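You operate a simulated robot arm through the tools that you are given. There is no shell and no other tool.

You run a simulated two-armed robot. Do the job below in one go: nothing can be reset, and whatever is moved stays where it is left.

Task
Dry the two wet cups in the cup dryer.
Fine: lower rack, DRY setting; leave them in, door shut, dial at OFF; the dry cups stay where they are. Where these are worked on the way, their far stop is far enough and under half their travel is too little: lower rack.

It is judged by the outcome, as a careful person would: the job done as asked, and still so three seconds after it is handed in. It fails if anything else is knocked over, pushed out of place, dropped, spilled or broken.

Robot
Two 7-joint arms with two-finger grippers on one trunk that stands fixed in place. Base frame: the origin is at the foot of the trunk, x ahead of it, y to its left, z up. Units: m, rad, N and s.
The left shoulder is at [0.026, 0.162, 1.332], the right one opposite. With the tool pointing down near the work surface each hand reaches from about 0.1 to 0.7 m from the base axis, measured 20 degrees to its own side. Payload 2.45 kg a hand.
The TCP of each hand is the grasp point between the finger pads, 0.026 m short of the fingertips. In the tool frame z runs along the fingers and y along their closing line. Largest opening 0.096 m; the body of the gripper starts 0.069 m behind the TCP.
Orientation is that of the tool frame in the base frame, as a unit quaternion [x, y, z, w]. With the fingers straight down and closing along the base's y, the tool's x points along the base's -x, its y along +y and its z along -z.

Tools
- The arms move only by the tool apply_moves. It takes "left_series", "right_series" or both (then of equal length, played together; a hand with none holds still); each is a list of rows, each an object (a shift or turn left out is 0, a gripper value left out holds the last) with "xyz": the shift along the tool's x, y, z in units of 30 mm (1.0 is 30 mm), a list of three; "delta_rot": the turn, a rotation vector about the tool's x, y, z in units of 5 degrees (1.0 is 5 degrees), a list of three. In form: [{"xyz": [tx, ty, tz], "delta_rot": [rx, ry, rz]}, ...]. A call has 1 to 20 rows; each row shifts and turns the commanded pose from where the row before left it, along the tool's axes as they then stand. "left_jaw" and "right_jaw" are, for a hand that has rows, the opening, from 0 (shut) to 1 (fully open), set as the call begins (left out, the last holds). A call with a number of a shift or a turn outside -1 to 1 is refused whole. A row lasts 0.2 s, in which the tool goes at most 0.05 m and 0.15 rad; a call with a longer step from one row to the next is refused whole, and so is a gripper value outside its range. A pose out of reach is approached as far as the arm can. The call stops where the force on the tool passes 90 N (or 10 N more than at its start, if that is more) or the arm is blocked; 0.2 s more then pass. Each finger halts on what it meets, pressing with about 30 N; the grip force reading is that of the motor and also rises with nothing between the fingers. The clock runs only during rows and for 0.2 s after the last one: add rows that do not move to give the fingers time. It gives the time, the measured TCP pose, the force on the tool (base axes), the opening and the grip force at its end, in the units of the frame above (readings bear some noise), with the torque about the TCP (base axes, N m) and any sound that the robot's microphone picked up.
- Cameras (640 x 400 px; columns grow to the right, rows downward): "scene" is now at [0.068, 0.0181, 1.8128]; the picture's right is [0.22, -0.98, -0.00], its down [-0.69, -0.15, -0.71] and it looks along [0.69, 0.15, -0.70] (base axes); focal length 368 px, centre (320, 200). "left" rides on the left gripper at [0.082, -0.003, -0.098] in its tool frame; the picture's right is [0.04, 1.00, 0.00], its down [-0.73, 0.03, -0.68] and it looks along [-0.68, 0.03, 0.73] (tool axes); focal length 256 px, centre (320, 200). "right" rides on the right gripper at [0.082, 0.003, -0.098] in its tool frame; the picture's right is [-0.04, 1.00, 0.00], its down [-0.73, -0.03, -0.68] and it looks along [-0.68, -0.03, 0.73] (tool axes); focal length 256 px, centre (320, 200).
- get_image(camera): a new picture of that camera. It takes no simulated time.
- slide_trunk(by): slides the trunk up (or, below 0, down) by that many m; the arms and the scene camera ride with it, the base frame stays. It gives what a move gives, with no picture.
- turn_head(pan, tilt): turns the head with the scene camera to pan (to the left, within 2.094 rad either way) and tilt (down, from -0.506 to 1.204), counted from straight ahead of the robot. It gives what a move gives.
- pixel_to_xyz(camera, pixels): for up to 12 pixels [column, row] of the newest picture of that camera ("zoom" is the newest enlarged one), the place [x, y, z] in the base frame of the surface seen there, good to about 0.002 m. It takes no simulated time.
- zoom(camera, box): a new picture of the part [left, top, right, bottom] of that camera's present view, enlarged. It takes no simulated time.
- sign_off(): hands the job in; it is judged then, once.

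Leave the grippers open and the arms clear of the work at the hand-in unless told otherwise.

The tools are called as name(argument=value, ...) on one line, values as JSON. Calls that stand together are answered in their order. apply_moves: Moves the arms, as the interface text tells. Its arguments: {"type":"object","properties":{"left_series":{"type":"array","items":{"type":"object","properties":{"xyz":{"type":"array","items":{"type":"number"}},"delta_rot":{"type":"array","items":{"type":"number"}}}}},"left_jaw":{"type":"number"},"right_series":{"type":"array","items":{"type":"object","properties":{"xyz":{"type":"array","items":{"type":"number"}},"delta_rot":{"type":"array","items":{"type":"number"}}}}},"right_jaw":{"type":"number"}},"required":[]} The other tools are called the same way: slide_trunk (by) slides the trunk up or down; turn_head (pan, tilt) turns the head that bears the scene camera; get_image (camera) takes a picture; pixel_to_xyz (camera, pixels) gives the place of the surface under pixels of a picture; zoom (camera, box) takes an enlarged picture of a part of a camera's view; sign_off () hands the job in.

At the start:

```text
clock: 0.0
left_eef_pos: [0.4431, 0.2754, 1.4139]
left_tool_rot: [-0.001, 1.0, -0.001, -0.001]
left_wrist_force: [-0.5, 0.6, 0.1]
left_ft_torque: [0.04, 0.0, -0.04]
left_finger_gap: 0.0964
left_grasp_force: 0.0
right_eef_pos: [0.4907, -0.1759, 1.3703]
right_tool_rot: [-0.001, 1.0, 0.0, -0.001]
right_wrist_force: [0.5, -0.2, 1.0]
right_ft_torque: [0.02, -0.02, -0.01]
right_finger_gap: 0.0962
right_grasp_force: 0.1
trunk travel left (down, up): [-0.5, 0.067]
head pan, tilt: [0.218, 0.777]
```

scene: 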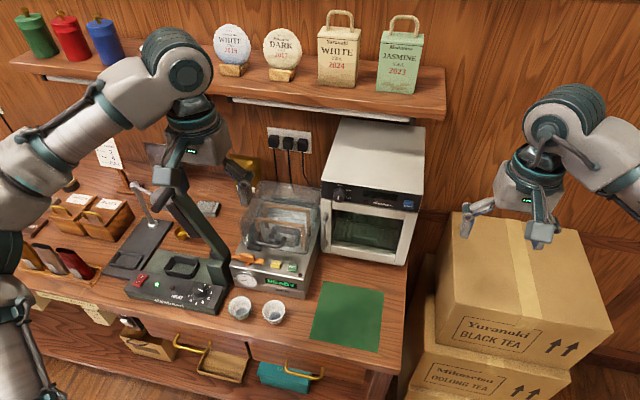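
right: 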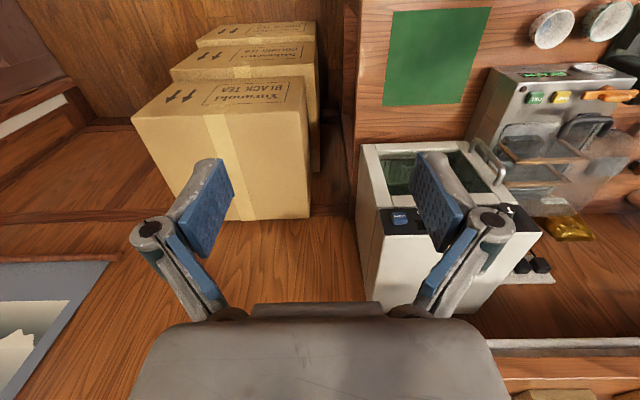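
left: 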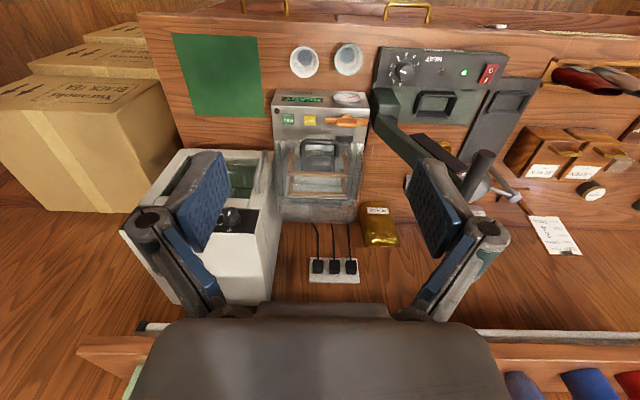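

I see a tea bench with several machines: a white-fronted box with a glass door (likely the cup dryer) at about (370,190), a vacuum-sealer-like machine at (275,240), a heat sealer at (180,280), two cups near (240,308) and (273,312). I'll zoom in to read labels.

zoom(camera="scene", box=[300, 110, 440, 270])

zoom(camera="scene", box=[200, 170, 330, 340])

zoom(camera="scene", box=[0, 130, 240, 330])

```text
2.50 times, centred on (370, 190) of scene
```

zoom: 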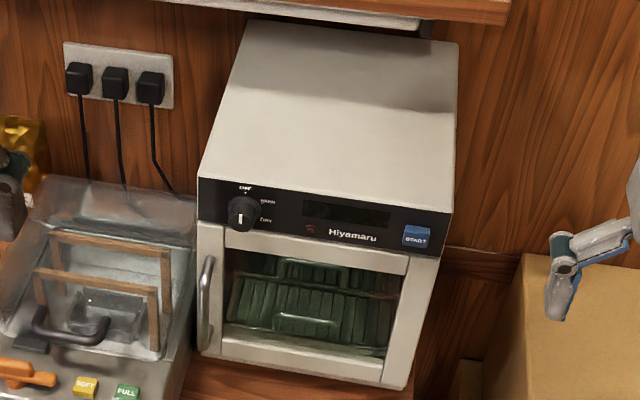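

```text
2.35 times, centred on (265, 255) of scene
```

zoom: 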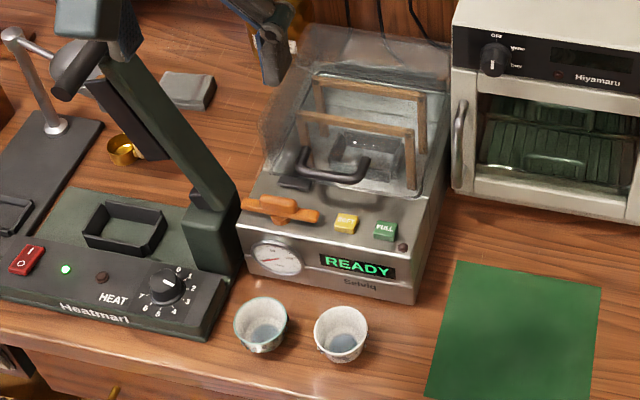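

```text
2.00 times, centred on (120, 230) of scene
```

zoom: 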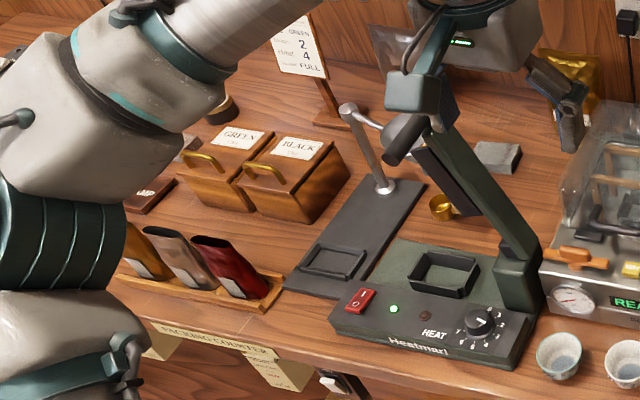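

The white Hiyamaru box with dial, START button and glass door looks like the cup dryer. I'll zoom in tight on its panel, its inside and the two cups at (240,308) and (273,312).

zoom(camera="scene", box=[322, 178, 424, 220])

zoom(camera="scene", box=[316, 195, 416, 268])

zoom(camera="scene", box=[222, 288, 294, 333])

zoom(camera="scene", box=[110, 310, 340, 400])

```text
6.27 times, centred on (373, 199) of scene
```

zoom: 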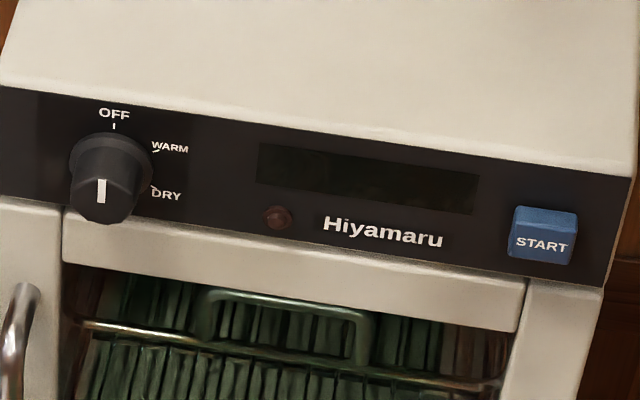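

```text
5.48 times, centred on (366, 232) of scene
```

zoom: 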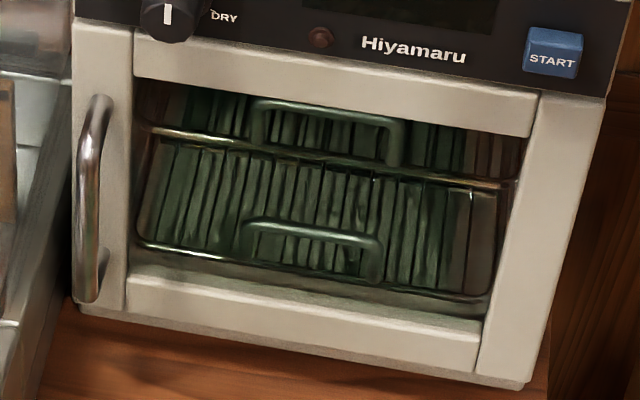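

```text
8.89 times, centred on (258, 310) of scene
```

zoom: 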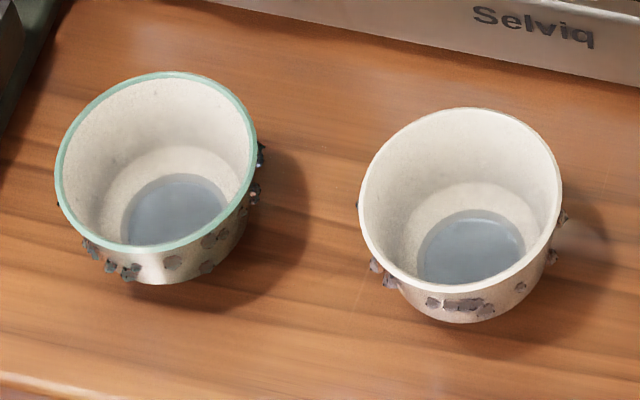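

```text
2.78 times, centred on (225, 355) of scene
```

zoom: 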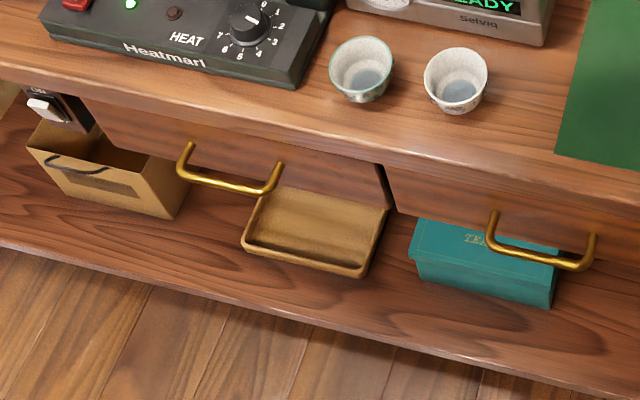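

Both cups carry water drops, so they are the wet ones. I'll look at the card and switch under the counter, and the dial up close, then measure places with pixels.

zoom(camera="scene", box=[20, 270, 180, 370])

zoom(camera="scene", box=[326, 180, 356, 210])

get_image(camera="scene")

pixel_to_xyz(camera="scene", pixels=[[240, 300], [273, 304], [240, 325], [345, 310], [331, 182], [411, 195], [353, 118], [425, 127], [326, 215], [326, 245], [333, 255], [404, 265]])

```text
4.00 times, centred on (100, 320) of scene
```

zoom: 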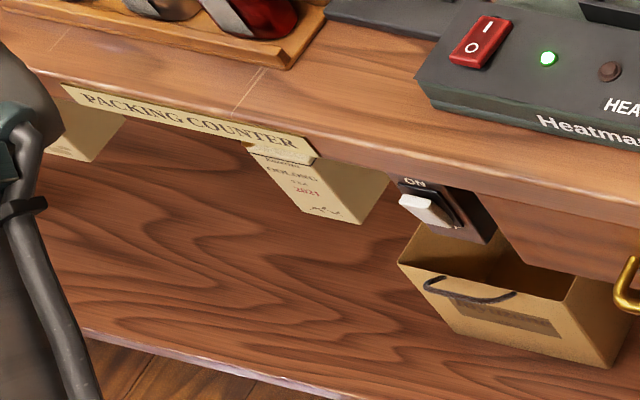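

```text
13.33 times, centred on (341, 195) of scene
```

zoom: 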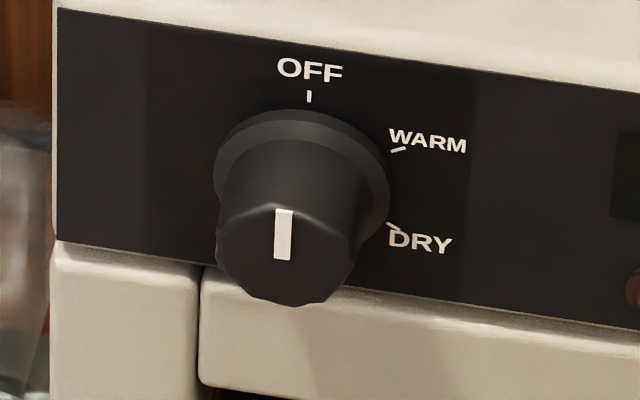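

```text
taken
```

scene: 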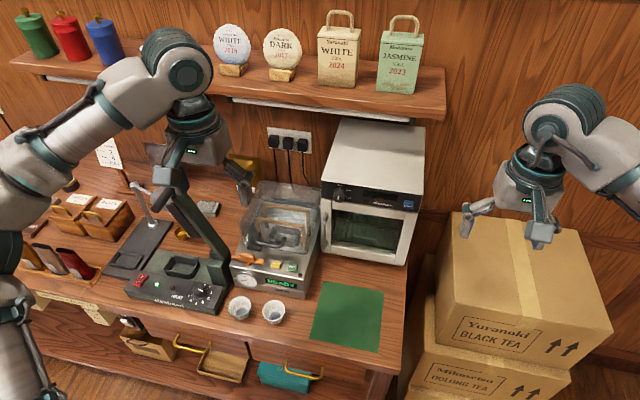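

```text
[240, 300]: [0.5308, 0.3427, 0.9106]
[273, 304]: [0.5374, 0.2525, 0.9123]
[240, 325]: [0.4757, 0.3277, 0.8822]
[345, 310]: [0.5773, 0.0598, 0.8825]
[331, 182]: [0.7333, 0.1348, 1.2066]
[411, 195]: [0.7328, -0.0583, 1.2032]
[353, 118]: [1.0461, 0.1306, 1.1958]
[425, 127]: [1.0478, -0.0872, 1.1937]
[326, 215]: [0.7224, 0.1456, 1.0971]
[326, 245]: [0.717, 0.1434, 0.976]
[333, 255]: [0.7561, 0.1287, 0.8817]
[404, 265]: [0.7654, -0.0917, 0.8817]
```

The dial now points at OFF (white line up), DRY is to the right-lower. The door's handle is on its left side near (326,230) and there are two racks with handles behind the glass. I'll measure more points: door edges, rack handles through glass, dial, START, and cup rims.

zoom(camera="scene", box=[316, 178, 426, 268])

pixel_to_xyz(camera="zoom", pixels=[[126, 80], [130, 40], [500, 105], [340, 100], [330, 190], [330, 275], [300, 330], [520, 320], [500, 250], [150, 150], [45, 200], [82, 320]])

zoom(camera="scene", box=[222, 288, 294, 333])

pixel_to_xyz(camera="zoom", pixels=[[60, 180], [253, 150], [170, 75], [140, 246], [363, 200], [557, 190], [480, 112], [450, 290], [180, 200], [470, 250], [160, 281], [460, 319]])

```text
4.44 times, centred on (371, 223) of scene
```

zoom: 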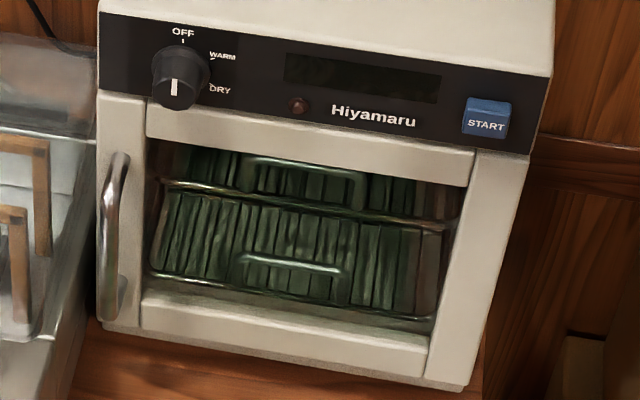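

```text
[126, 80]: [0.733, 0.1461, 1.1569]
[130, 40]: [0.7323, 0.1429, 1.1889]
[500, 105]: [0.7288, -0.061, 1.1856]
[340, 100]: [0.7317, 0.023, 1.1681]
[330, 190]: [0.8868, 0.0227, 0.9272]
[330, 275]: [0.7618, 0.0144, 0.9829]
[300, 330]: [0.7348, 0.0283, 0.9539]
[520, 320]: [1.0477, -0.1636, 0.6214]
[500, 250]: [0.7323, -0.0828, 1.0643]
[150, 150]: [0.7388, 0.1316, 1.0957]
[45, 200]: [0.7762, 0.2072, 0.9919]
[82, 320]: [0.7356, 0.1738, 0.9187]
```

```text
8.89 times, centred on (258, 310) of scene
```

zoom: 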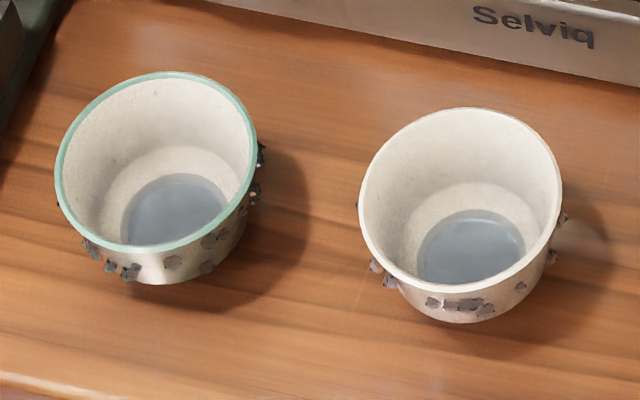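

```text
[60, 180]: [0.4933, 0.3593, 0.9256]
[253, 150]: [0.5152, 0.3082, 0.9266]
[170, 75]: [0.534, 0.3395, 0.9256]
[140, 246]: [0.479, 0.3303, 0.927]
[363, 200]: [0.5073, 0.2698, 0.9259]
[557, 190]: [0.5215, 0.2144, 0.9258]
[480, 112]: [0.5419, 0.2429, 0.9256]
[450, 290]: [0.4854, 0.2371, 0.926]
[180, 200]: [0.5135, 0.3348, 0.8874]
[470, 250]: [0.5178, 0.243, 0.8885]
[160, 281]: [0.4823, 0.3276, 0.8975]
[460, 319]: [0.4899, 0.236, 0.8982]
```

The cups' rims sit at z≈0.926 with centres about (0.507,0.334) and (0.514,0.242), roughly 56 mm wide. The dryer's front is at x≈0.732, and the lower rack's handle bar is near (0.762,0.014,0.983). I'll bring the right hand down in front of the dryer, pitched 45° forward, so its camera looks straight at the door.

apply_moves(right_series=[{"xyz": [0.233, 0.587, 0.833]}, {"xyz": [0.233, 0.587, 0.833]}, {"xyz": [0.233, 0.587, 0.833]}, {"xyz": [0.233, 0.587, 0.833]}, {"xyz": [0.233, 0.587, 0.833]}, {"xyz": [0.233, 0.587, 0.833]}, {"xyz": [0.233, 0.587, 0.833]}, {"xyz": [0.233, 0.587, 0.833]}, {"xyz": [0.233, 0.587, 0.833]}, {"xyz": [0.233, 0.587, 0.833]}, {"delta_rot": [0, -1, 0]}, {"delta_rot": [0, -1, 0]}, {"delta_rot": [0, -1, 0]}, {"delta_rot": [0, -1, 0]}, {"delta_rot": [0, -1, 0]}, {"delta_rot": [0, -1, 0]}, {"delta_rot": [0, -1, 0]}, {"delta_rot": [0, -1, 0]}, {"delta_rot": [0, -1, 0]}, {}])

get_image(camera="right")

get_image(camera="scene")

```text
clock: 4.2
left_eef_pos: [0.4388, 0.2749, 1.4146]
left_tool_rot: [-0.001, 1.0, -0.001, 0.0]
left_wrist_force: [0.7, -0.6, -0.6]
left_ft_torque: [-0.03, -0.01, -0.01]
left_finger_gap: 0.0961
left_grasp_force: 0.1
right_eef_pos: [0.4176, -0.001, 1.1208]
right_tool_rot: [0.0, 0.923, -0.001, 0.385]
right_wrist_force: [-0.5, -0.6, -0.5]
right_ft_torque: [0.0, -0.03, -0.02]
right_finger_gap: 0.0962
right_grasp_force: 0.1
trunk travel left (down, up): [-0.5, 0.067]
head pan, tilt: [0.218, 0.777]
```

```text
taken
```

right: 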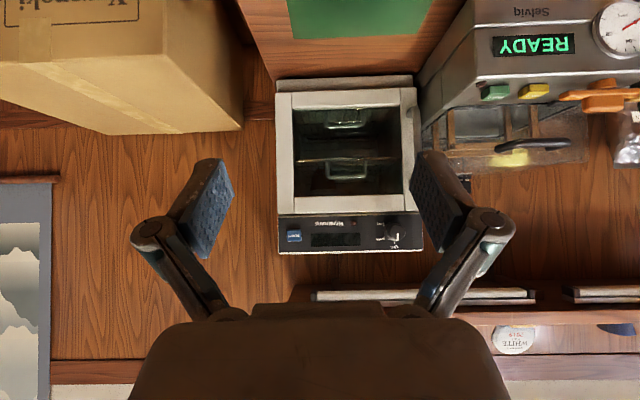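

```text
taken
```

scene: 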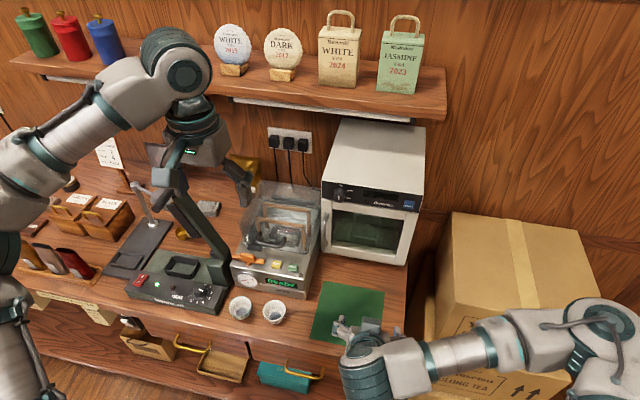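

The right camera shows the dryer (upside down) around columns 275–425, rows 75–255. I'll zoom there and measure the handle, racks and dial.

zoom(camera="right", box=[260, 70, 440, 260])

zoom(camera="right", box=[290, 100, 410, 200])

pixel_to_xyz(camera="right", pixels=[[278, 85], [422, 85], [278, 245], [422, 245], [293, 235], [391, 231], [348, 163], [348, 176], [348, 122], [405, 200], [405, 100], [350, 100]])

```text
2.11 times, centred on (350, 165) of right
```

zoom: 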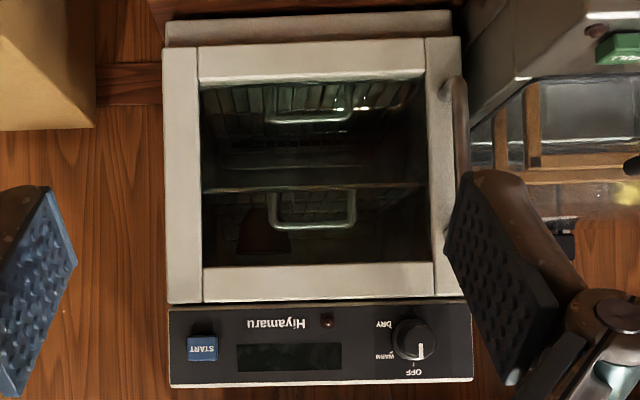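

```text
4.00 times, centred on (350, 150) of right
```

zoom: 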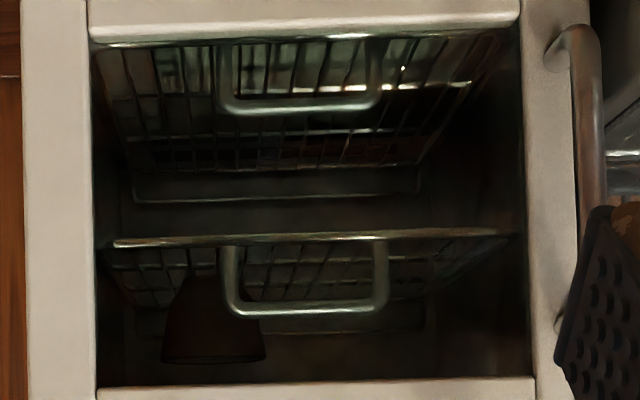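

```text
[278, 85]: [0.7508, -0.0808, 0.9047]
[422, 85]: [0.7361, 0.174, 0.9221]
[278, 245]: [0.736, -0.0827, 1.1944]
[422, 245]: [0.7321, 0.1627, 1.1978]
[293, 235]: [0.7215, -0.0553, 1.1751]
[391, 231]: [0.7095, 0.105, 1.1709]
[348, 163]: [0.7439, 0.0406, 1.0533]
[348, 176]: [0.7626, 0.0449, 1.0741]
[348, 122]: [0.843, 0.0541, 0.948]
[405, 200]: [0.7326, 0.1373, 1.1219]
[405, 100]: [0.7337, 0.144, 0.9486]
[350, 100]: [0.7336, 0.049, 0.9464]
```

There is a dark cup standing on the upper rack (zoom about (215,320)), so that is a dry one to leave alone. I'll measure the racks' handle bars and front wires in this zoom.

pixel_to_xyz(camera="zoom", pixels=[[300, 104], [224, 70], [374, 70], [200, 40], [300, 313], [230, 280], [380, 280], [300, 238], [210, 330], [585, 120], [595, 180], [580, 40]])

pixel_to_xyz(camera="zoom", pixels=[[120, 241], [490, 234], [495, 38], [105, 46], [140, 165], [420, 165], [60, 200], [540, 150], [300, 20], [575, 100], [555, 35], [560, 320]])

```text
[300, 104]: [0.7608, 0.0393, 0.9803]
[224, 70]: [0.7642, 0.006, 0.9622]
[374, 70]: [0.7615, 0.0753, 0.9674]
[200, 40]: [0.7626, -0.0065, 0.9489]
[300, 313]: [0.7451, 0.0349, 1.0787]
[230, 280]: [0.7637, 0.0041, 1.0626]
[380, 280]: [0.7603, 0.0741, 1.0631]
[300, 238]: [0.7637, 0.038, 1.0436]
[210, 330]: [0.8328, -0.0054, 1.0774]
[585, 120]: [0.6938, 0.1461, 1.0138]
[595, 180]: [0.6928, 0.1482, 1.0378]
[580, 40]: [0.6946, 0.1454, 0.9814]
```

```text
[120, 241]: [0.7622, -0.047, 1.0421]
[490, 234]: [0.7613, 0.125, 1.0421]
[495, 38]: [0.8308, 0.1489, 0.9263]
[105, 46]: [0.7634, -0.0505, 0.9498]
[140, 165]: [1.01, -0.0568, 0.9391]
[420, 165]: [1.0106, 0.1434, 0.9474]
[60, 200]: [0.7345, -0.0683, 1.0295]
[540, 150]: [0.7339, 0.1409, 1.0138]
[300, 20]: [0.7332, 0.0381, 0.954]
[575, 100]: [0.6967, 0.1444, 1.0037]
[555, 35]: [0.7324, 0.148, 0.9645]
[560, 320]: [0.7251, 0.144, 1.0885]
```

Door handle bar: x≈0.70, y≈0.146, z 0.97–1.09. Lower rack: front wire z≈0.949, handle posts y≈0.006 and 0.075, bar at z≈0.981, x≈0.761. Before gripping the handle I'll check how near the vacuum machine stands to it.

zoom(camera="scene", box=[225, 175, 345, 305])

pixel_to_xyz(camera="scene", pixels=[[305, 296], [309, 270], [316, 240], [320, 200], [318, 215], [260, 182], [235, 258], [303, 276], [322, 190], [312, 255], [290, 240], [300, 190]])

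zoom(camera="right", box=[390, 80, 450, 190])

```text
3.08 times, centred on (285, 240) of scene
```

zoom: 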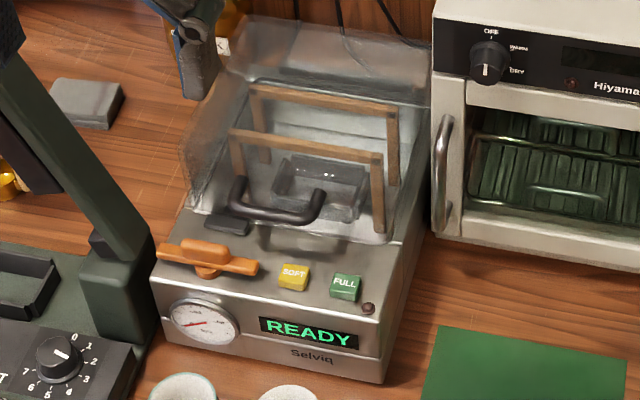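

```text
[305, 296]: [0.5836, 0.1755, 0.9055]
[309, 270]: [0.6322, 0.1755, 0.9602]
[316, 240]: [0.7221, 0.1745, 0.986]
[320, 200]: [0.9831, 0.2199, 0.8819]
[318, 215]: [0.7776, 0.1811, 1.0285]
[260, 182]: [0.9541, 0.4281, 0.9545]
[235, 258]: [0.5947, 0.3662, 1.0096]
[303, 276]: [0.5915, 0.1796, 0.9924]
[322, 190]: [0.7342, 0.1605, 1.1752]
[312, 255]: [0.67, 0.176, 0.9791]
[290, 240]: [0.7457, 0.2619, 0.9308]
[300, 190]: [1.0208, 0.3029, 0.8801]
```

```text
3.64 times, centred on (420, 135) of right
```

zoom: 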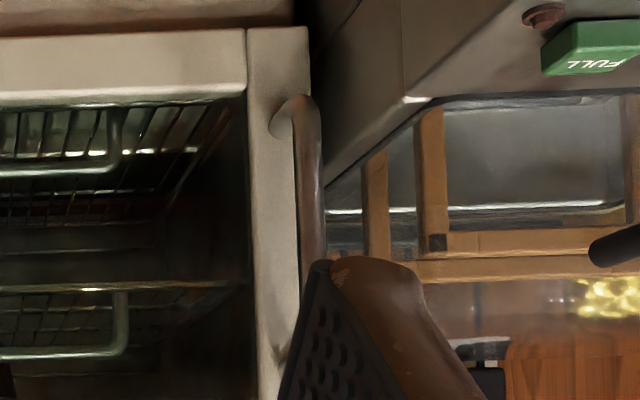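

The vacuum machine's side is at y≈0.176, only about 3 cm left of the handle bar (centre ≈(0.700,0.148), ~13 mm thick). I'll narrow the right jaw to 0.3, yaw 10° left and bring the right hand to about 8 cm short of the handle at z≈1.05.

apply_moves(right_jaw=0.3, right_series=[{"delta_rot": [-0.707, 0, -0.707]}, {"delta_rot": [-0.707, 0, -0.707]}, {"xyz": [-0.452, 0.407, 0.864]}, {"xyz": [-0.452, 0.407, 0.864]}, {"xyz": [-0.452, 0.407, 0.864]}, {"xyz": [-0.452, 0.407, 0.864]}, {"xyz": [-0.452, 0.407, 0.864]}, {"xyz": [-0.452, 0.407, 0.864]}, {"xyz": [-0.452, 0.407, 0.864]}, {"xyz": [-0.452, 0.407, 0.864]}, {}, {}])

get_image(camera="right")

get_image(camera="scene")

get_image(camera="left")

```text
clock: 6.8
left_eef_pos: [0.4387, 0.2721, 1.415]
left_tool_rot: [0.0, 1.0, -0.001, 0.001]
left_wrist_force: [0.1, 0.2, -1.3]
left_ft_torque: [0.0, 0.0, -0.02]
left_finger_gap: 0.0959
left_grasp_force: 0.1
right_eef_pos: [0.6199, 0.1324, 1.0532]
right_tool_rot: [-0.08, 0.92, 0.033, 0.382]
right_wrist_force: [0.5, 0.3, -0.4]
right_ft_torque: [0.02, 0.03, 0.03]
right_finger_gap: 0.0288
right_grasp_force: 0.0
trunk travel left (down, up): [-0.5, 0.067]
head pan, tilt: [0.218, 0.777]
```

```text
taken
```

right: 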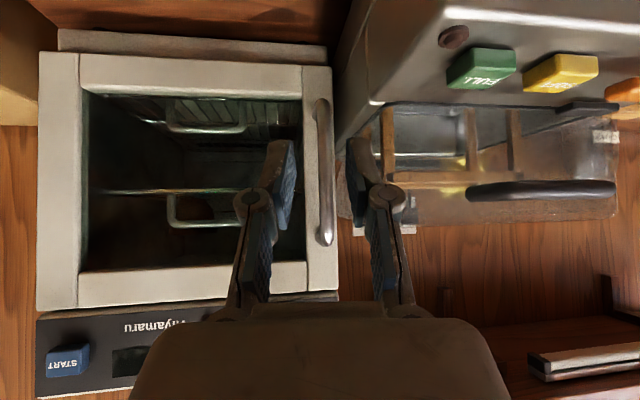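

```text
taken
```

scene: 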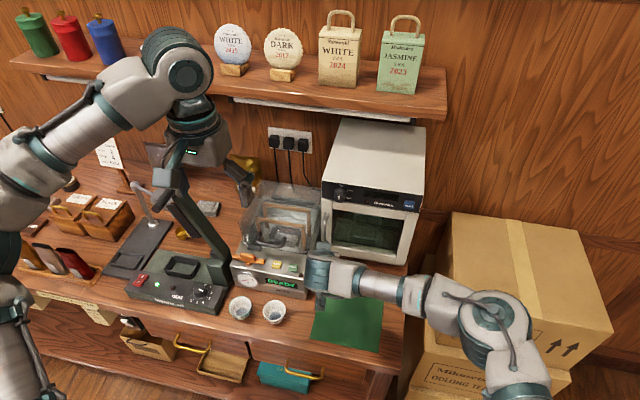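

```text
taken
```

left: 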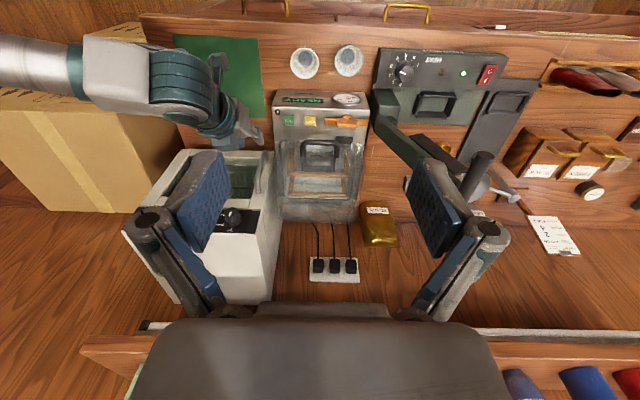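

The fingers straddle the line to the handle (handle bar at columns 315–333, rows 100–245). I'll measure the bar again from this nearer view.

zoom(camera="right", box=[220, 80, 420, 260])

pixel_to_xyz(camera="right", pixels=[[323, 120], [324, 150], [324, 180], [327, 210], [328, 235], [318, 150], [331, 150], [305, 180], [346, 130], [365, 110], [345, 205], [372, 225]])

```text
2.22 times, centred on (320, 170) of right
```

zoom: 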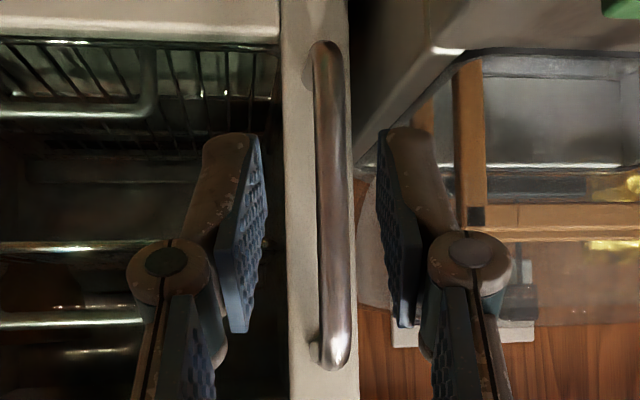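

```text
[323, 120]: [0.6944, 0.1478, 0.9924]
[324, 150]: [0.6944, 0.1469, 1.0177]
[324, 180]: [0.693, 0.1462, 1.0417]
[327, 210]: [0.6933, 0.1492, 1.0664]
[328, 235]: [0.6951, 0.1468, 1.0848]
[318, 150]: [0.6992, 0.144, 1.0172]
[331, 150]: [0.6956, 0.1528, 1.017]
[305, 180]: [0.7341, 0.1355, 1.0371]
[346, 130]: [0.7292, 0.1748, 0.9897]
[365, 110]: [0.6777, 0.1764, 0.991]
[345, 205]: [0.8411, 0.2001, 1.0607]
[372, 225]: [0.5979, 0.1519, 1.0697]
```

The bar runs at (0.700,0.1475) from z 0.98 to 1.09, well between the fingers. I'll advance about 78 mm, staying 2 mm to the right for clearance from the vacuum lid.

apply_moves(right_series=[{"xyz": [-0.371, -0.014, 0.371]}, {"xyz": [-0.371, -0.014, 0.371]}, {"xyz": [-0.371, -0.014, 0.371]}, {"xyz": [-0.371, -0.014, 0.371]}, {"xyz": [-0.371, -0.014, 0.371]}, {}])

zoom(camera="right", box=[220, 60, 440, 260])

```text
clock: 8.2
left_eef_pos: [0.4385, 0.2732, 1.415]
left_tool_rot: [0.0, 1.0, -0.002, 0.0]
left_wrist_force: [0.7, -0.3, 0.1]
left_ft_torque: [-0.02, 0.01, 0.01]
left_finger_gap: 0.0961
left_grasp_force: 0.1
right_eef_pos: [0.7007, 0.1466, 1.0522]
right_tool_rot: [-0.08, 0.92, 0.032, 0.383]
right_wrist_force: [0.0, -0.7, -0.3]
right_ft_torque: [-0.03, 0.01, 0.01]
right_finger_gap: 0.0288
right_grasp_force: 0.1
trunk travel left (down, up): [-0.5, 0.067]
head pan, tilt: [0.218, 0.777]
```

```text
2.00 times, centred on (330, 160) of right
```

zoom: 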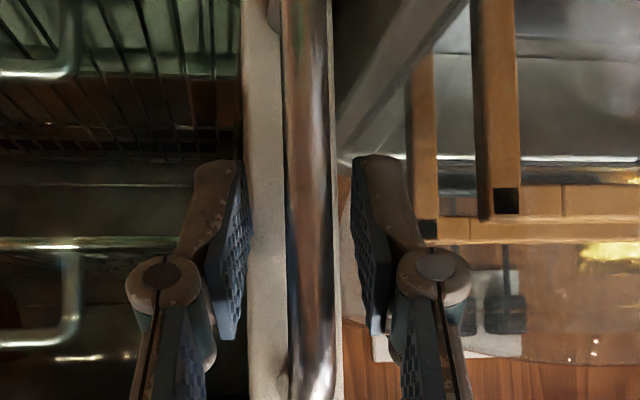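

The TCP reads (0.7007,0.1466,1.052), right at the bar, no contact force. I'll shut the right gripper on it.

apply_moves(right_jaw=0, right_series=[{}, {}, {}])

zoom(camera="right", box=[220, 60, 440, 260])

```text
clock: 9.0
left_eef_pos: [0.4406, 0.2758, 1.4154]
left_tool_rot: [0.001, 1.0, -0.002, -0.001]
left_wrist_force: [0.8, -0.5, 0.4]
left_ft_torque: [0.01, -0.01, 0.04]
left_finger_gap: 0.0959
left_grasp_force: 0.0
right_eef_pos: [0.7, 0.149, 1.0521]
right_tool_rot: [-0.082, 0.92, 0.033, 0.383]
right_wrist_force: [-1.9, 7.9, -0.3]
right_ft_torque: [0.13, 0.07, 0.02]
right_finger_gap: 0.0106
right_grasp_force: 38.2
trunk travel left (down, up): [-0.5, 0.067]
head pan, tilt: [0.218, 0.777]
```

```text
2.00 times, centred on (330, 160) of right
```

zoom: 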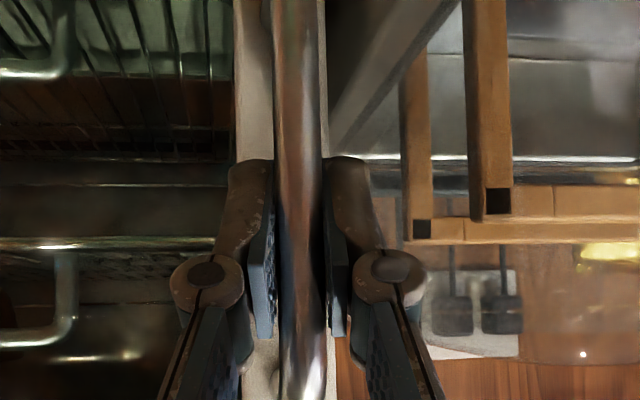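

The bar is gripped (gap 10.6 mm). I'll pull the door open along its arc about the right-hand hinge (≈(0.74,−0.083)), 10° first.

apply_moves(right_series=[{"xyz": [0.4815, -0.027, -0.4815], "delta_rot": [-0.707, 0, -0.707]}, {"xyz": [0.4815, -0.027, -0.4815], "delta_rot": [-0.707, 0, -0.707]}, {}])

get_image(camera="scene")

get_image(camera="right")

```text
clock: 9.8
left_eef_pos: [0.4392, 0.2768, 1.4149]
left_tool_rot: [-0.001, 1.0, -0.002, 0.0]
left_wrist_force: [-0.7, -0.4, -1.1]
left_ft_torque: [-0.02, 0.01, -0.01]
left_finger_gap: 0.0961
left_grasp_force: 0.1
right_eef_pos: [0.6581, 0.1372, 1.0529]
right_tool_rot: [-0.162, 0.91, 0.066, 0.377]
right_wrist_force: [-4.5, 10.5, -2.4]
right_ft_torque: [0.27, 0.22, -0.09]
right_finger_gap: 0.0107
right_grasp_force: 38.1
trunk travel left (down, up): [-0.5, 0.067]
head pan, tilt: [0.218, 0.777]
```

```text
taken
```

scene: 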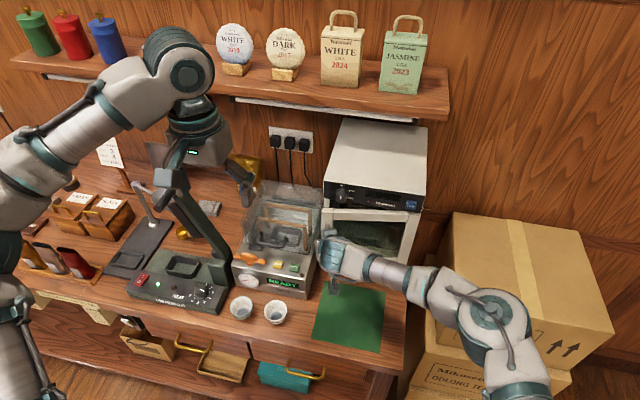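

```text
taken
```

right: 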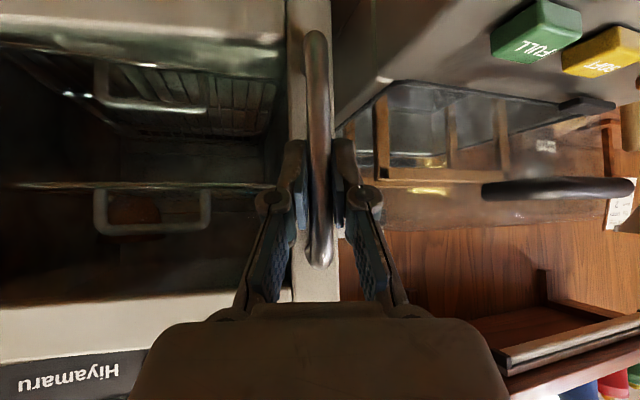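

The door follows (handle now at x≈0.658), forces are small. I'll continue another 30°.

apply_moves(right_series=[{"xyz": [0.4815, -0.027, -0.4815], "delta_rot": [-0.707, 0, -0.707]}, {"xyz": [0.4815, -0.027, -0.4815], "delta_rot": [-0.707, 0, -0.707]}, {"xyz": [0.4815, -0.027, -0.4815], "delta_rot": [-0.707, 0, -0.707]}, {"xyz": [0.4815, -0.027, -0.4815], "delta_rot": [-0.707, 0, -0.707]}, {"xyz": [0.4815, -0.027, -0.4815], "delta_rot": [-0.707, 0, -0.707]}, {"xyz": [0.4815, -0.027, -0.4815], "delta_rot": [-0.707, 0, -0.707]}, {}])

get_image(camera="scene")

```text
clock: 11.4
left_eef_pos: [0.4383, 0.2753, 1.4149]
left_tool_rot: [-0.001, 1.0, -0.002, 0.001]
left_wrist_force: [0.1, -0.3, 0.9]
left_ft_torque: [-0.02, 0.0, -0.01]
left_finger_gap: 0.096
left_grasp_force: 0.0
right_eef_pos: [0.5592, 0.0672, 1.0524]
right_tool_rot: [-0.391, 0.836, 0.161, 0.349]
right_wrist_force: [-11.8, 9.2, -1.3]
right_ft_torque: [0.31, 0.09, -0.13]
right_finger_gap: 0.0108
right_grasp_force: 38.4
trunk travel left (down, up): [-0.5, 0.067]
head pan, tilt: [0.218, 0.777]
```

```text
taken
```

scene: 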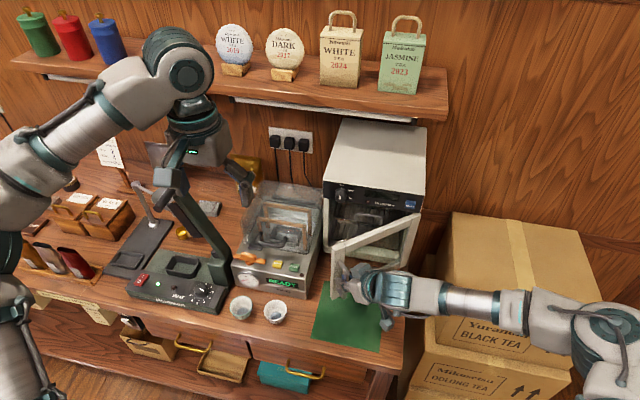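

The door stands about 40° open and moves freely. I'll carry on another 30°.

apply_moves(right_series=[{"xyz": [0.4815, -0.027, -0.4815], "delta_rot": [-0.707, 0, -0.707]}, {"xyz": [0.4815, -0.027, -0.4815], "delta_rot": [-0.707, 0, -0.707]}, {"xyz": [0.4815, -0.027, -0.4815], "delta_rot": [-0.707, 0, -0.707]}, {"xyz": [0.4815, -0.027, -0.4815], "delta_rot": [-0.707, 0, -0.707]}, {"xyz": [0.4815, -0.027, -0.4815], "delta_rot": [-0.707, 0, -0.707]}, {"xyz": [0.4815, -0.027, -0.4815], "delta_rot": [-0.707, 0, -0.707]}, {}])

get_image(camera="scene")

```text
clock: 13.0
left_eef_pos: [0.4355, 0.2704, 1.4174]
left_tool_rot: [0.0, 1.0, 0.0, 0.002]
left_wrist_force: [-0.4, -0.9, -0.3]
left_ft_torque: [0.02, -0.02, 0.02]
left_finger_gap: 0.0961
left_grasp_force: 0.1
right_eef_pos: [0.5094, -0.0288, 1.0528]
right_tool_rot: [-0.572, 0.72, 0.234, 0.315]
right_wrist_force: [-23.4, 5.6, -0.8]
right_ft_torque: [-0.4, 1.45, 0.0]
right_finger_gap: 0.0112
right_grasp_force: 38.1
right hand out of reach, approached as far as the arm can: row 4
trunk travel left (down, up): [-0.5, 0.067]
head pan, tilt: [0.218, 0.777]
```

```text
taken
```

scene: 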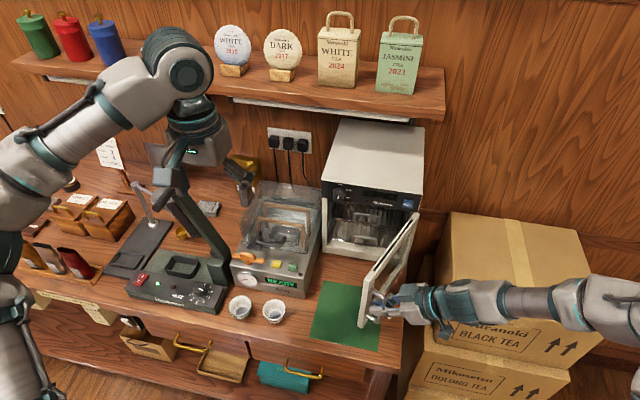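

The door is about 67° open; the right wrist ran out of reach turning further, so I'll turn the hand back 20° (the round bar can turn in the pads) and then keep pulling along the arc in small steps.

apply_moves(right_series=[{"delta_rot": [0.707, 0, 0.707]}, {"delta_rot": [0.707, 0, 0.707]}, {"delta_rot": [0.707, 0, 0.707]}, {"delta_rot": [0.707, 0, 0.707]}, {"xyz": [0.444, -0.259, -0.444]}, {"xyz": [0.429, -0.316, -0.429]}, {}])

get_image(camera="scene")

get_image(camera="right")

```text
clock: 14.6
left_eef_pos: [0.434, 0.2753, 1.4163]
left_tool_rot: [0.0, 1.0, -0.001, 0.002]
left_wrist_force: [-0.8, -0.3, -0.3]
left_ft_torque: [0.02, -0.03, 0.02]
left_finger_gap: 0.096
left_grasp_force: 0.1
right_eef_pos: [0.5028, -0.0657, 1.0518]
right_tool_rot: [-0.437, 0.807, 0.18, 0.352]
right_wrist_force: [-30.3, 2.1, -0.7]
right_ft_torque: [0.42, 0.69, 0.01]
right_finger_gap: 0.0109
right_grasp_force: 38.3
trunk travel left (down, up): [-0.5, 0.067]
head pan, tilt: [0.218, 0.777]
```

```text
taken
```

scene: 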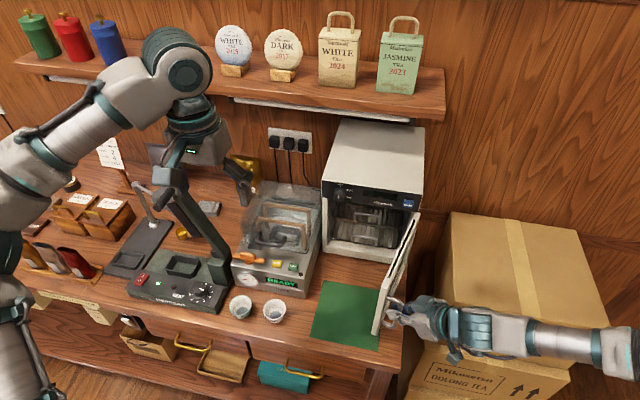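

```text
taken
```

right: 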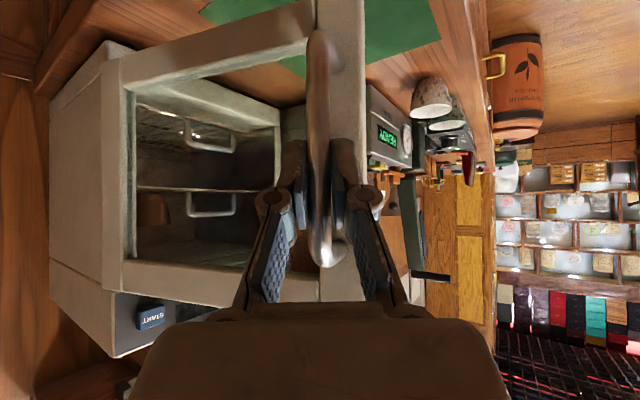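

The door is now about 74° open and still moving; the bar's circle fits a hinge at (0.745,−0.090). I'll keep drawing it to the right with the hand turning back a little more each step.

apply_moves(right_series=[{"xyz": [0.368, -0.3, -0.368], "delta_rot": [0.707, 0, 0.707]}, {"xyz": [0.347, -0.344, -0.347], "delta_rot": [0.707, 0, 0.707]}, {"xyz": [0.325, -0.386, -0.325], "delta_rot": [0.707, 0, 0.707]}, {"xyz": [0.3, -0.424, -0.3]}, {}])

get_image(camera="scene")

get_image(camera="right")

```text
clock: 15.8
left_eef_pos: [0.44, 0.2755, 1.4147]
left_tool_rot: [0.001, 1.0, -0.001, -0.001]
left_wrist_force: [0.0, 0.3, 0.6]
left_ft_torque: [0.01, -0.01, 0.01]
left_finger_gap: 0.096
left_grasp_force: 0.0
right_eef_pos: [0.5085, -0.1367, 1.0518]
right_tool_rot: [-0.326, 0.857, 0.134, 0.376]
right_wrist_force: [16.8, 3.3, 20.2]
right_ft_torque: [0.6, -0.68, -0.07]
right_finger_gap: 0.0108
right_grasp_force: 37.9
trunk travel left (down, up): [-0.5, 0.067]
head pan, tilt: [0.218, 0.777]
```

```text
taken
```

scene: 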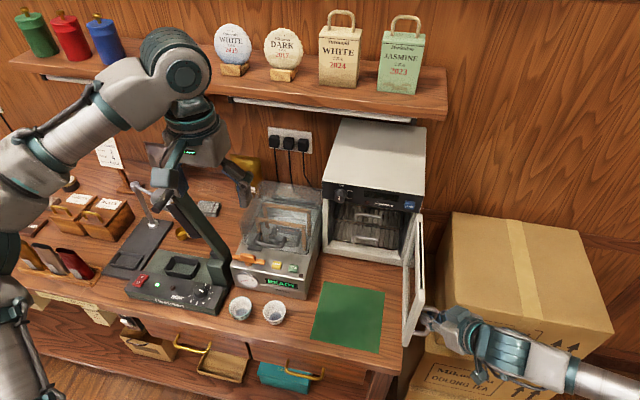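

```text
taken
```

right: 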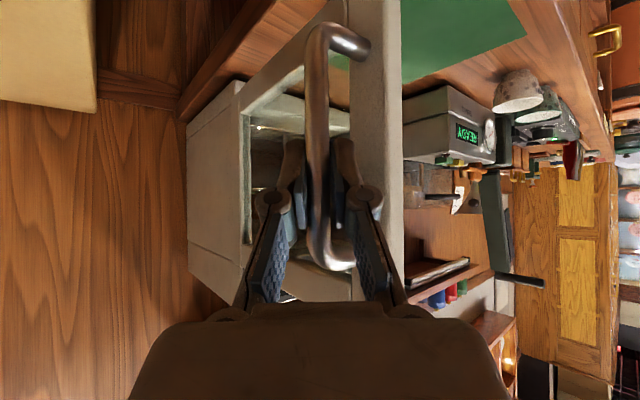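

The door now stands at about 90° open (handle at (0.5085,−0.137)). I'll open the right jaw a little, back straight off along the tool axis and see whether the door stays.

apply_moves(right_jaw=0.35, right_series=[{}, {}, {"xyz": [0, 0, -0.8]}, {"xyz": [0, 0, -0.8]}, {"xyz": [0, 0, -0.8]}, {"xyz": [0, 0, -0.8]}, {}])

get_image(camera="scene")

get_image(camera="right")

```text
clock: 17.4
left_eef_pos: [0.4393, 0.2704, 1.4159]
left_tool_rot: [0.0, 1.0, 0.001, 0.0]
left_wrist_force: [-0.6, -0.1, 0.9]
left_ft_torque: [-0.01, 0.0, 0.0]
left_finger_gap: 0.096
left_grasp_force: 0.1
right_eef_pos: [0.4504, -0.186, 1.1157]
right_tool_rot: [-0.325, 0.858, 0.137, 0.373]
right_wrist_force: [0.2, -0.6, -0.7]
right_ft_torque: [0.02, 0.02, 0.01]
right_finger_gap: 0.0337
right_grasp_force: 0.0
trunk travel left (down, up): [-0.5, 0.067]
head pan, tilt: [0.218, 0.777]
```

```text
taken
```

scene: 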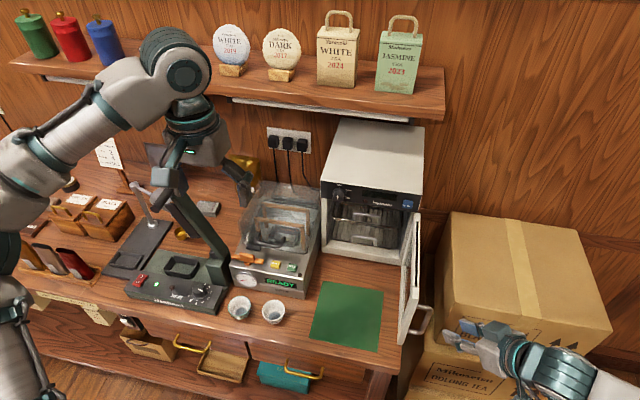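

```text
taken
```

right: 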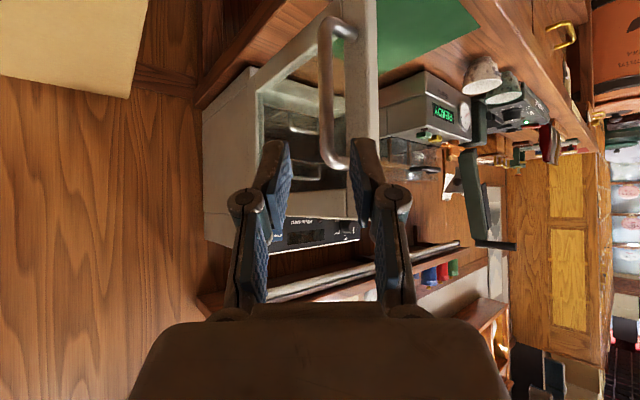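

The door stays put when let go. Next I'll draw the right arm back to the right, and bring the left hand (still open, tool down) over the mat in front of the dryer at about (0.50,0.04,1.16).

apply_moves(right_series=[{"xyz": [0.22, -0.123, -0.975]}, {"xyz": [0.22, -0.123, -0.975]}, {"xyz": [0.22, -0.123, -0.975]}, {"xyz": [0.22, -0.123, -0.975]}, {"xyz": [0.22, -0.123, -0.975]}, {}, {}, {}, {}, {}, {}], left_series=[{"xyz": [-0.2, -0.783, 0.833]}, {"xyz": [-0.2, -0.783, 0.833]}, {"xyz": [-0.2, -0.783, 0.833]}, {"xyz": [-0.2, -0.783, 0.833]}, {"xyz": [-0.2, -0.783, 0.833]}, {"xyz": [-0.2, -0.783, 0.833]}, {"xyz": [-0.2, -0.783, 0.833]}, {"xyz": [-0.2, -0.783, 0.833]}, {"xyz": [-0.2, -0.783, 0.833]}, {"xyz": [-0.2, -0.783, 0.833]}, {}])

get_image(camera="scene")

```text
clock: 19.8
left_eef_pos: [0.5005, 0.036, 1.165]
left_tool_rot: [-0.001, 1.0, 0.0, 0.002]
left_wrist_force: [0.2, -0.8, 0.2]
left_ft_torque: [-0.02, 0.02, -0.01]
left_finger_gap: 0.096
left_grasp_force: 0.1
right_eef_pos: [0.3717, -0.2649, 1.1899]
right_tool_rot: [-0.325, 0.858, 0.137, 0.374]
right_wrist_force: [-0.1, 0.8, -0.2]
right_ft_torque: [0.01, -0.02, 0.02]
right_finger_gap: 0.0338
right_grasp_force: 0.1
right hand out of reach, approached as far as the arm can: row 5
trunk travel left (down, up): [-0.5, 0.067]
head pan, tilt: [0.218, 0.777]
```

```text
taken
```

scene: 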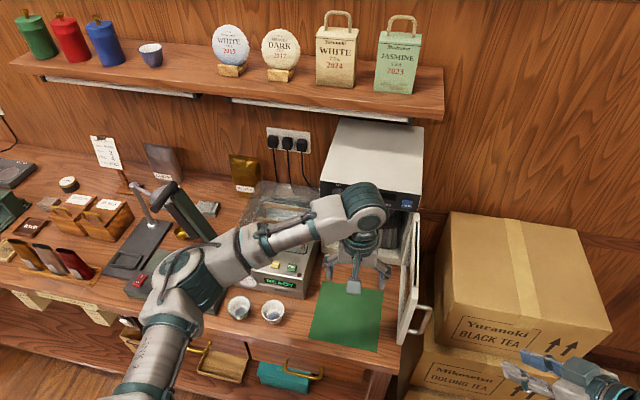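

I can now see a dry cup on the wall shelf at (151,54), too; nothing to do there. Next I'll pitch the left hand forward by 60° and roll it 90° so the fingers close up-and-down.

apply_moves(left_series=[{"delta_rot": [0, -1, 0]}, {"delta_rot": [0, -1, 0]}, {"delta_rot": [0, -1, 0]}, {"delta_rot": [0, -1, 0]}, {"delta_rot": [0, -1, 0]}, {"delta_rot": [0, -1, 0]}, {"delta_rot": [0, -1, 0]}, {"delta_rot": [0, -1, 0]}, {"delta_rot": [0, -1, 0]}, {"delta_rot": [0, -1, 0]}, {"delta_rot": [0, -1, 0]}, {"delta_rot": [0, -1, 0]}, {}])

get_image(camera="scene")

get_image(camera="left")

```text
clock: 22.6
left_eef_pos: [0.5011, 0.0356, 1.1655]
left_tool_rot: [-0.001, 0.865, 0.0, 0.501]
left_wrist_force: [0.5, -0.9, 0.0]
left_ft_torque: [-0.04, -0.01, 0.01]
left_finger_gap: 0.0961
left_grasp_force: 0.0
right_eef_pos: [0.3701, -0.2669, 1.1901]
right_tool_rot: [-0.325, 0.858, 0.137, 0.373]
right_wrist_force: [0.3, 0.0, -0.2]
right_ft_torque: [-0.01, 0.03, -0.01]
right_finger_gap: 0.0335
right_grasp_force: 0.0
trunk travel left (down, up): [-0.5, 0.067]
head pan, tilt: [0.218, 0.777]
```

```text
taken
```

scene: 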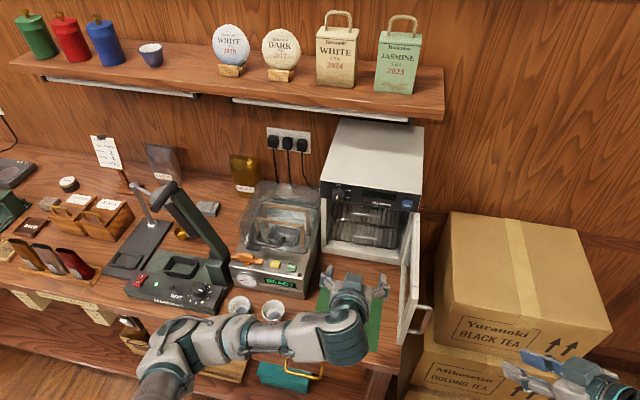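

```text
taken
```

left: 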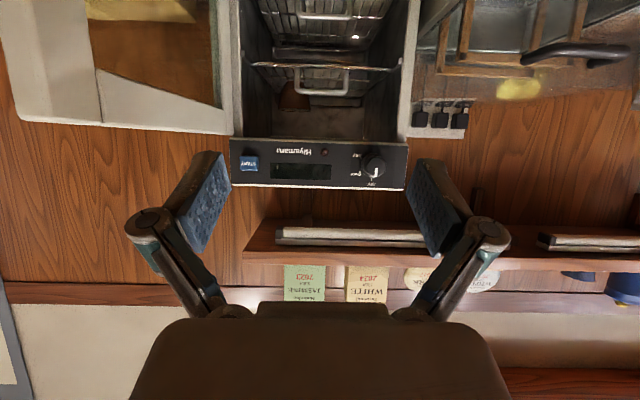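

The left camera sees into the open dryer now. I'll zoom on the racks and measure again with the door open.

zoom(camera="left", box=[220, 0, 420, 140])

pixel_to_xyz(camera="zoom", pixels=[[340, 50], [250, 30], [430, 30], [330, 298], [250, 250], [412, 250], [340, 206], [60, 200], [590, 200], [232, 300], [60, 60], [340, 140]])

```text
2.86 times, centred on (320, 70) of left
```

zoom: 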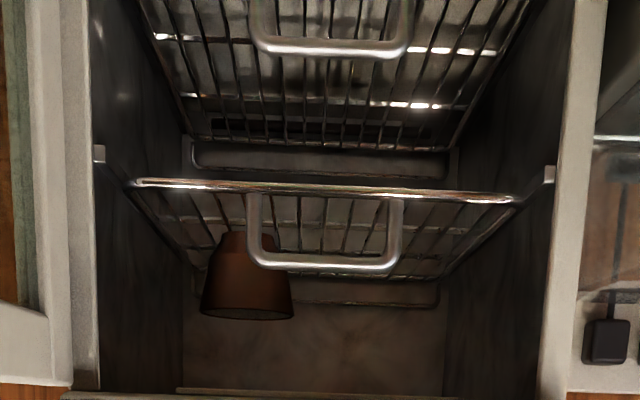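

```text
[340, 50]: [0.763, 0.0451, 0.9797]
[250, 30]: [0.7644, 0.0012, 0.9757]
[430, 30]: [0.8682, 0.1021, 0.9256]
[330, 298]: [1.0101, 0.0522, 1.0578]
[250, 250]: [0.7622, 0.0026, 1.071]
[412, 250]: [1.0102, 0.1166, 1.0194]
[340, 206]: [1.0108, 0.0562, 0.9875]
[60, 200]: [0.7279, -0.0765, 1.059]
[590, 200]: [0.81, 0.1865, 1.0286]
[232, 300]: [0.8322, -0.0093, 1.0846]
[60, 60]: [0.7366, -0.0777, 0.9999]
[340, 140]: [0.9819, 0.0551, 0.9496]
```

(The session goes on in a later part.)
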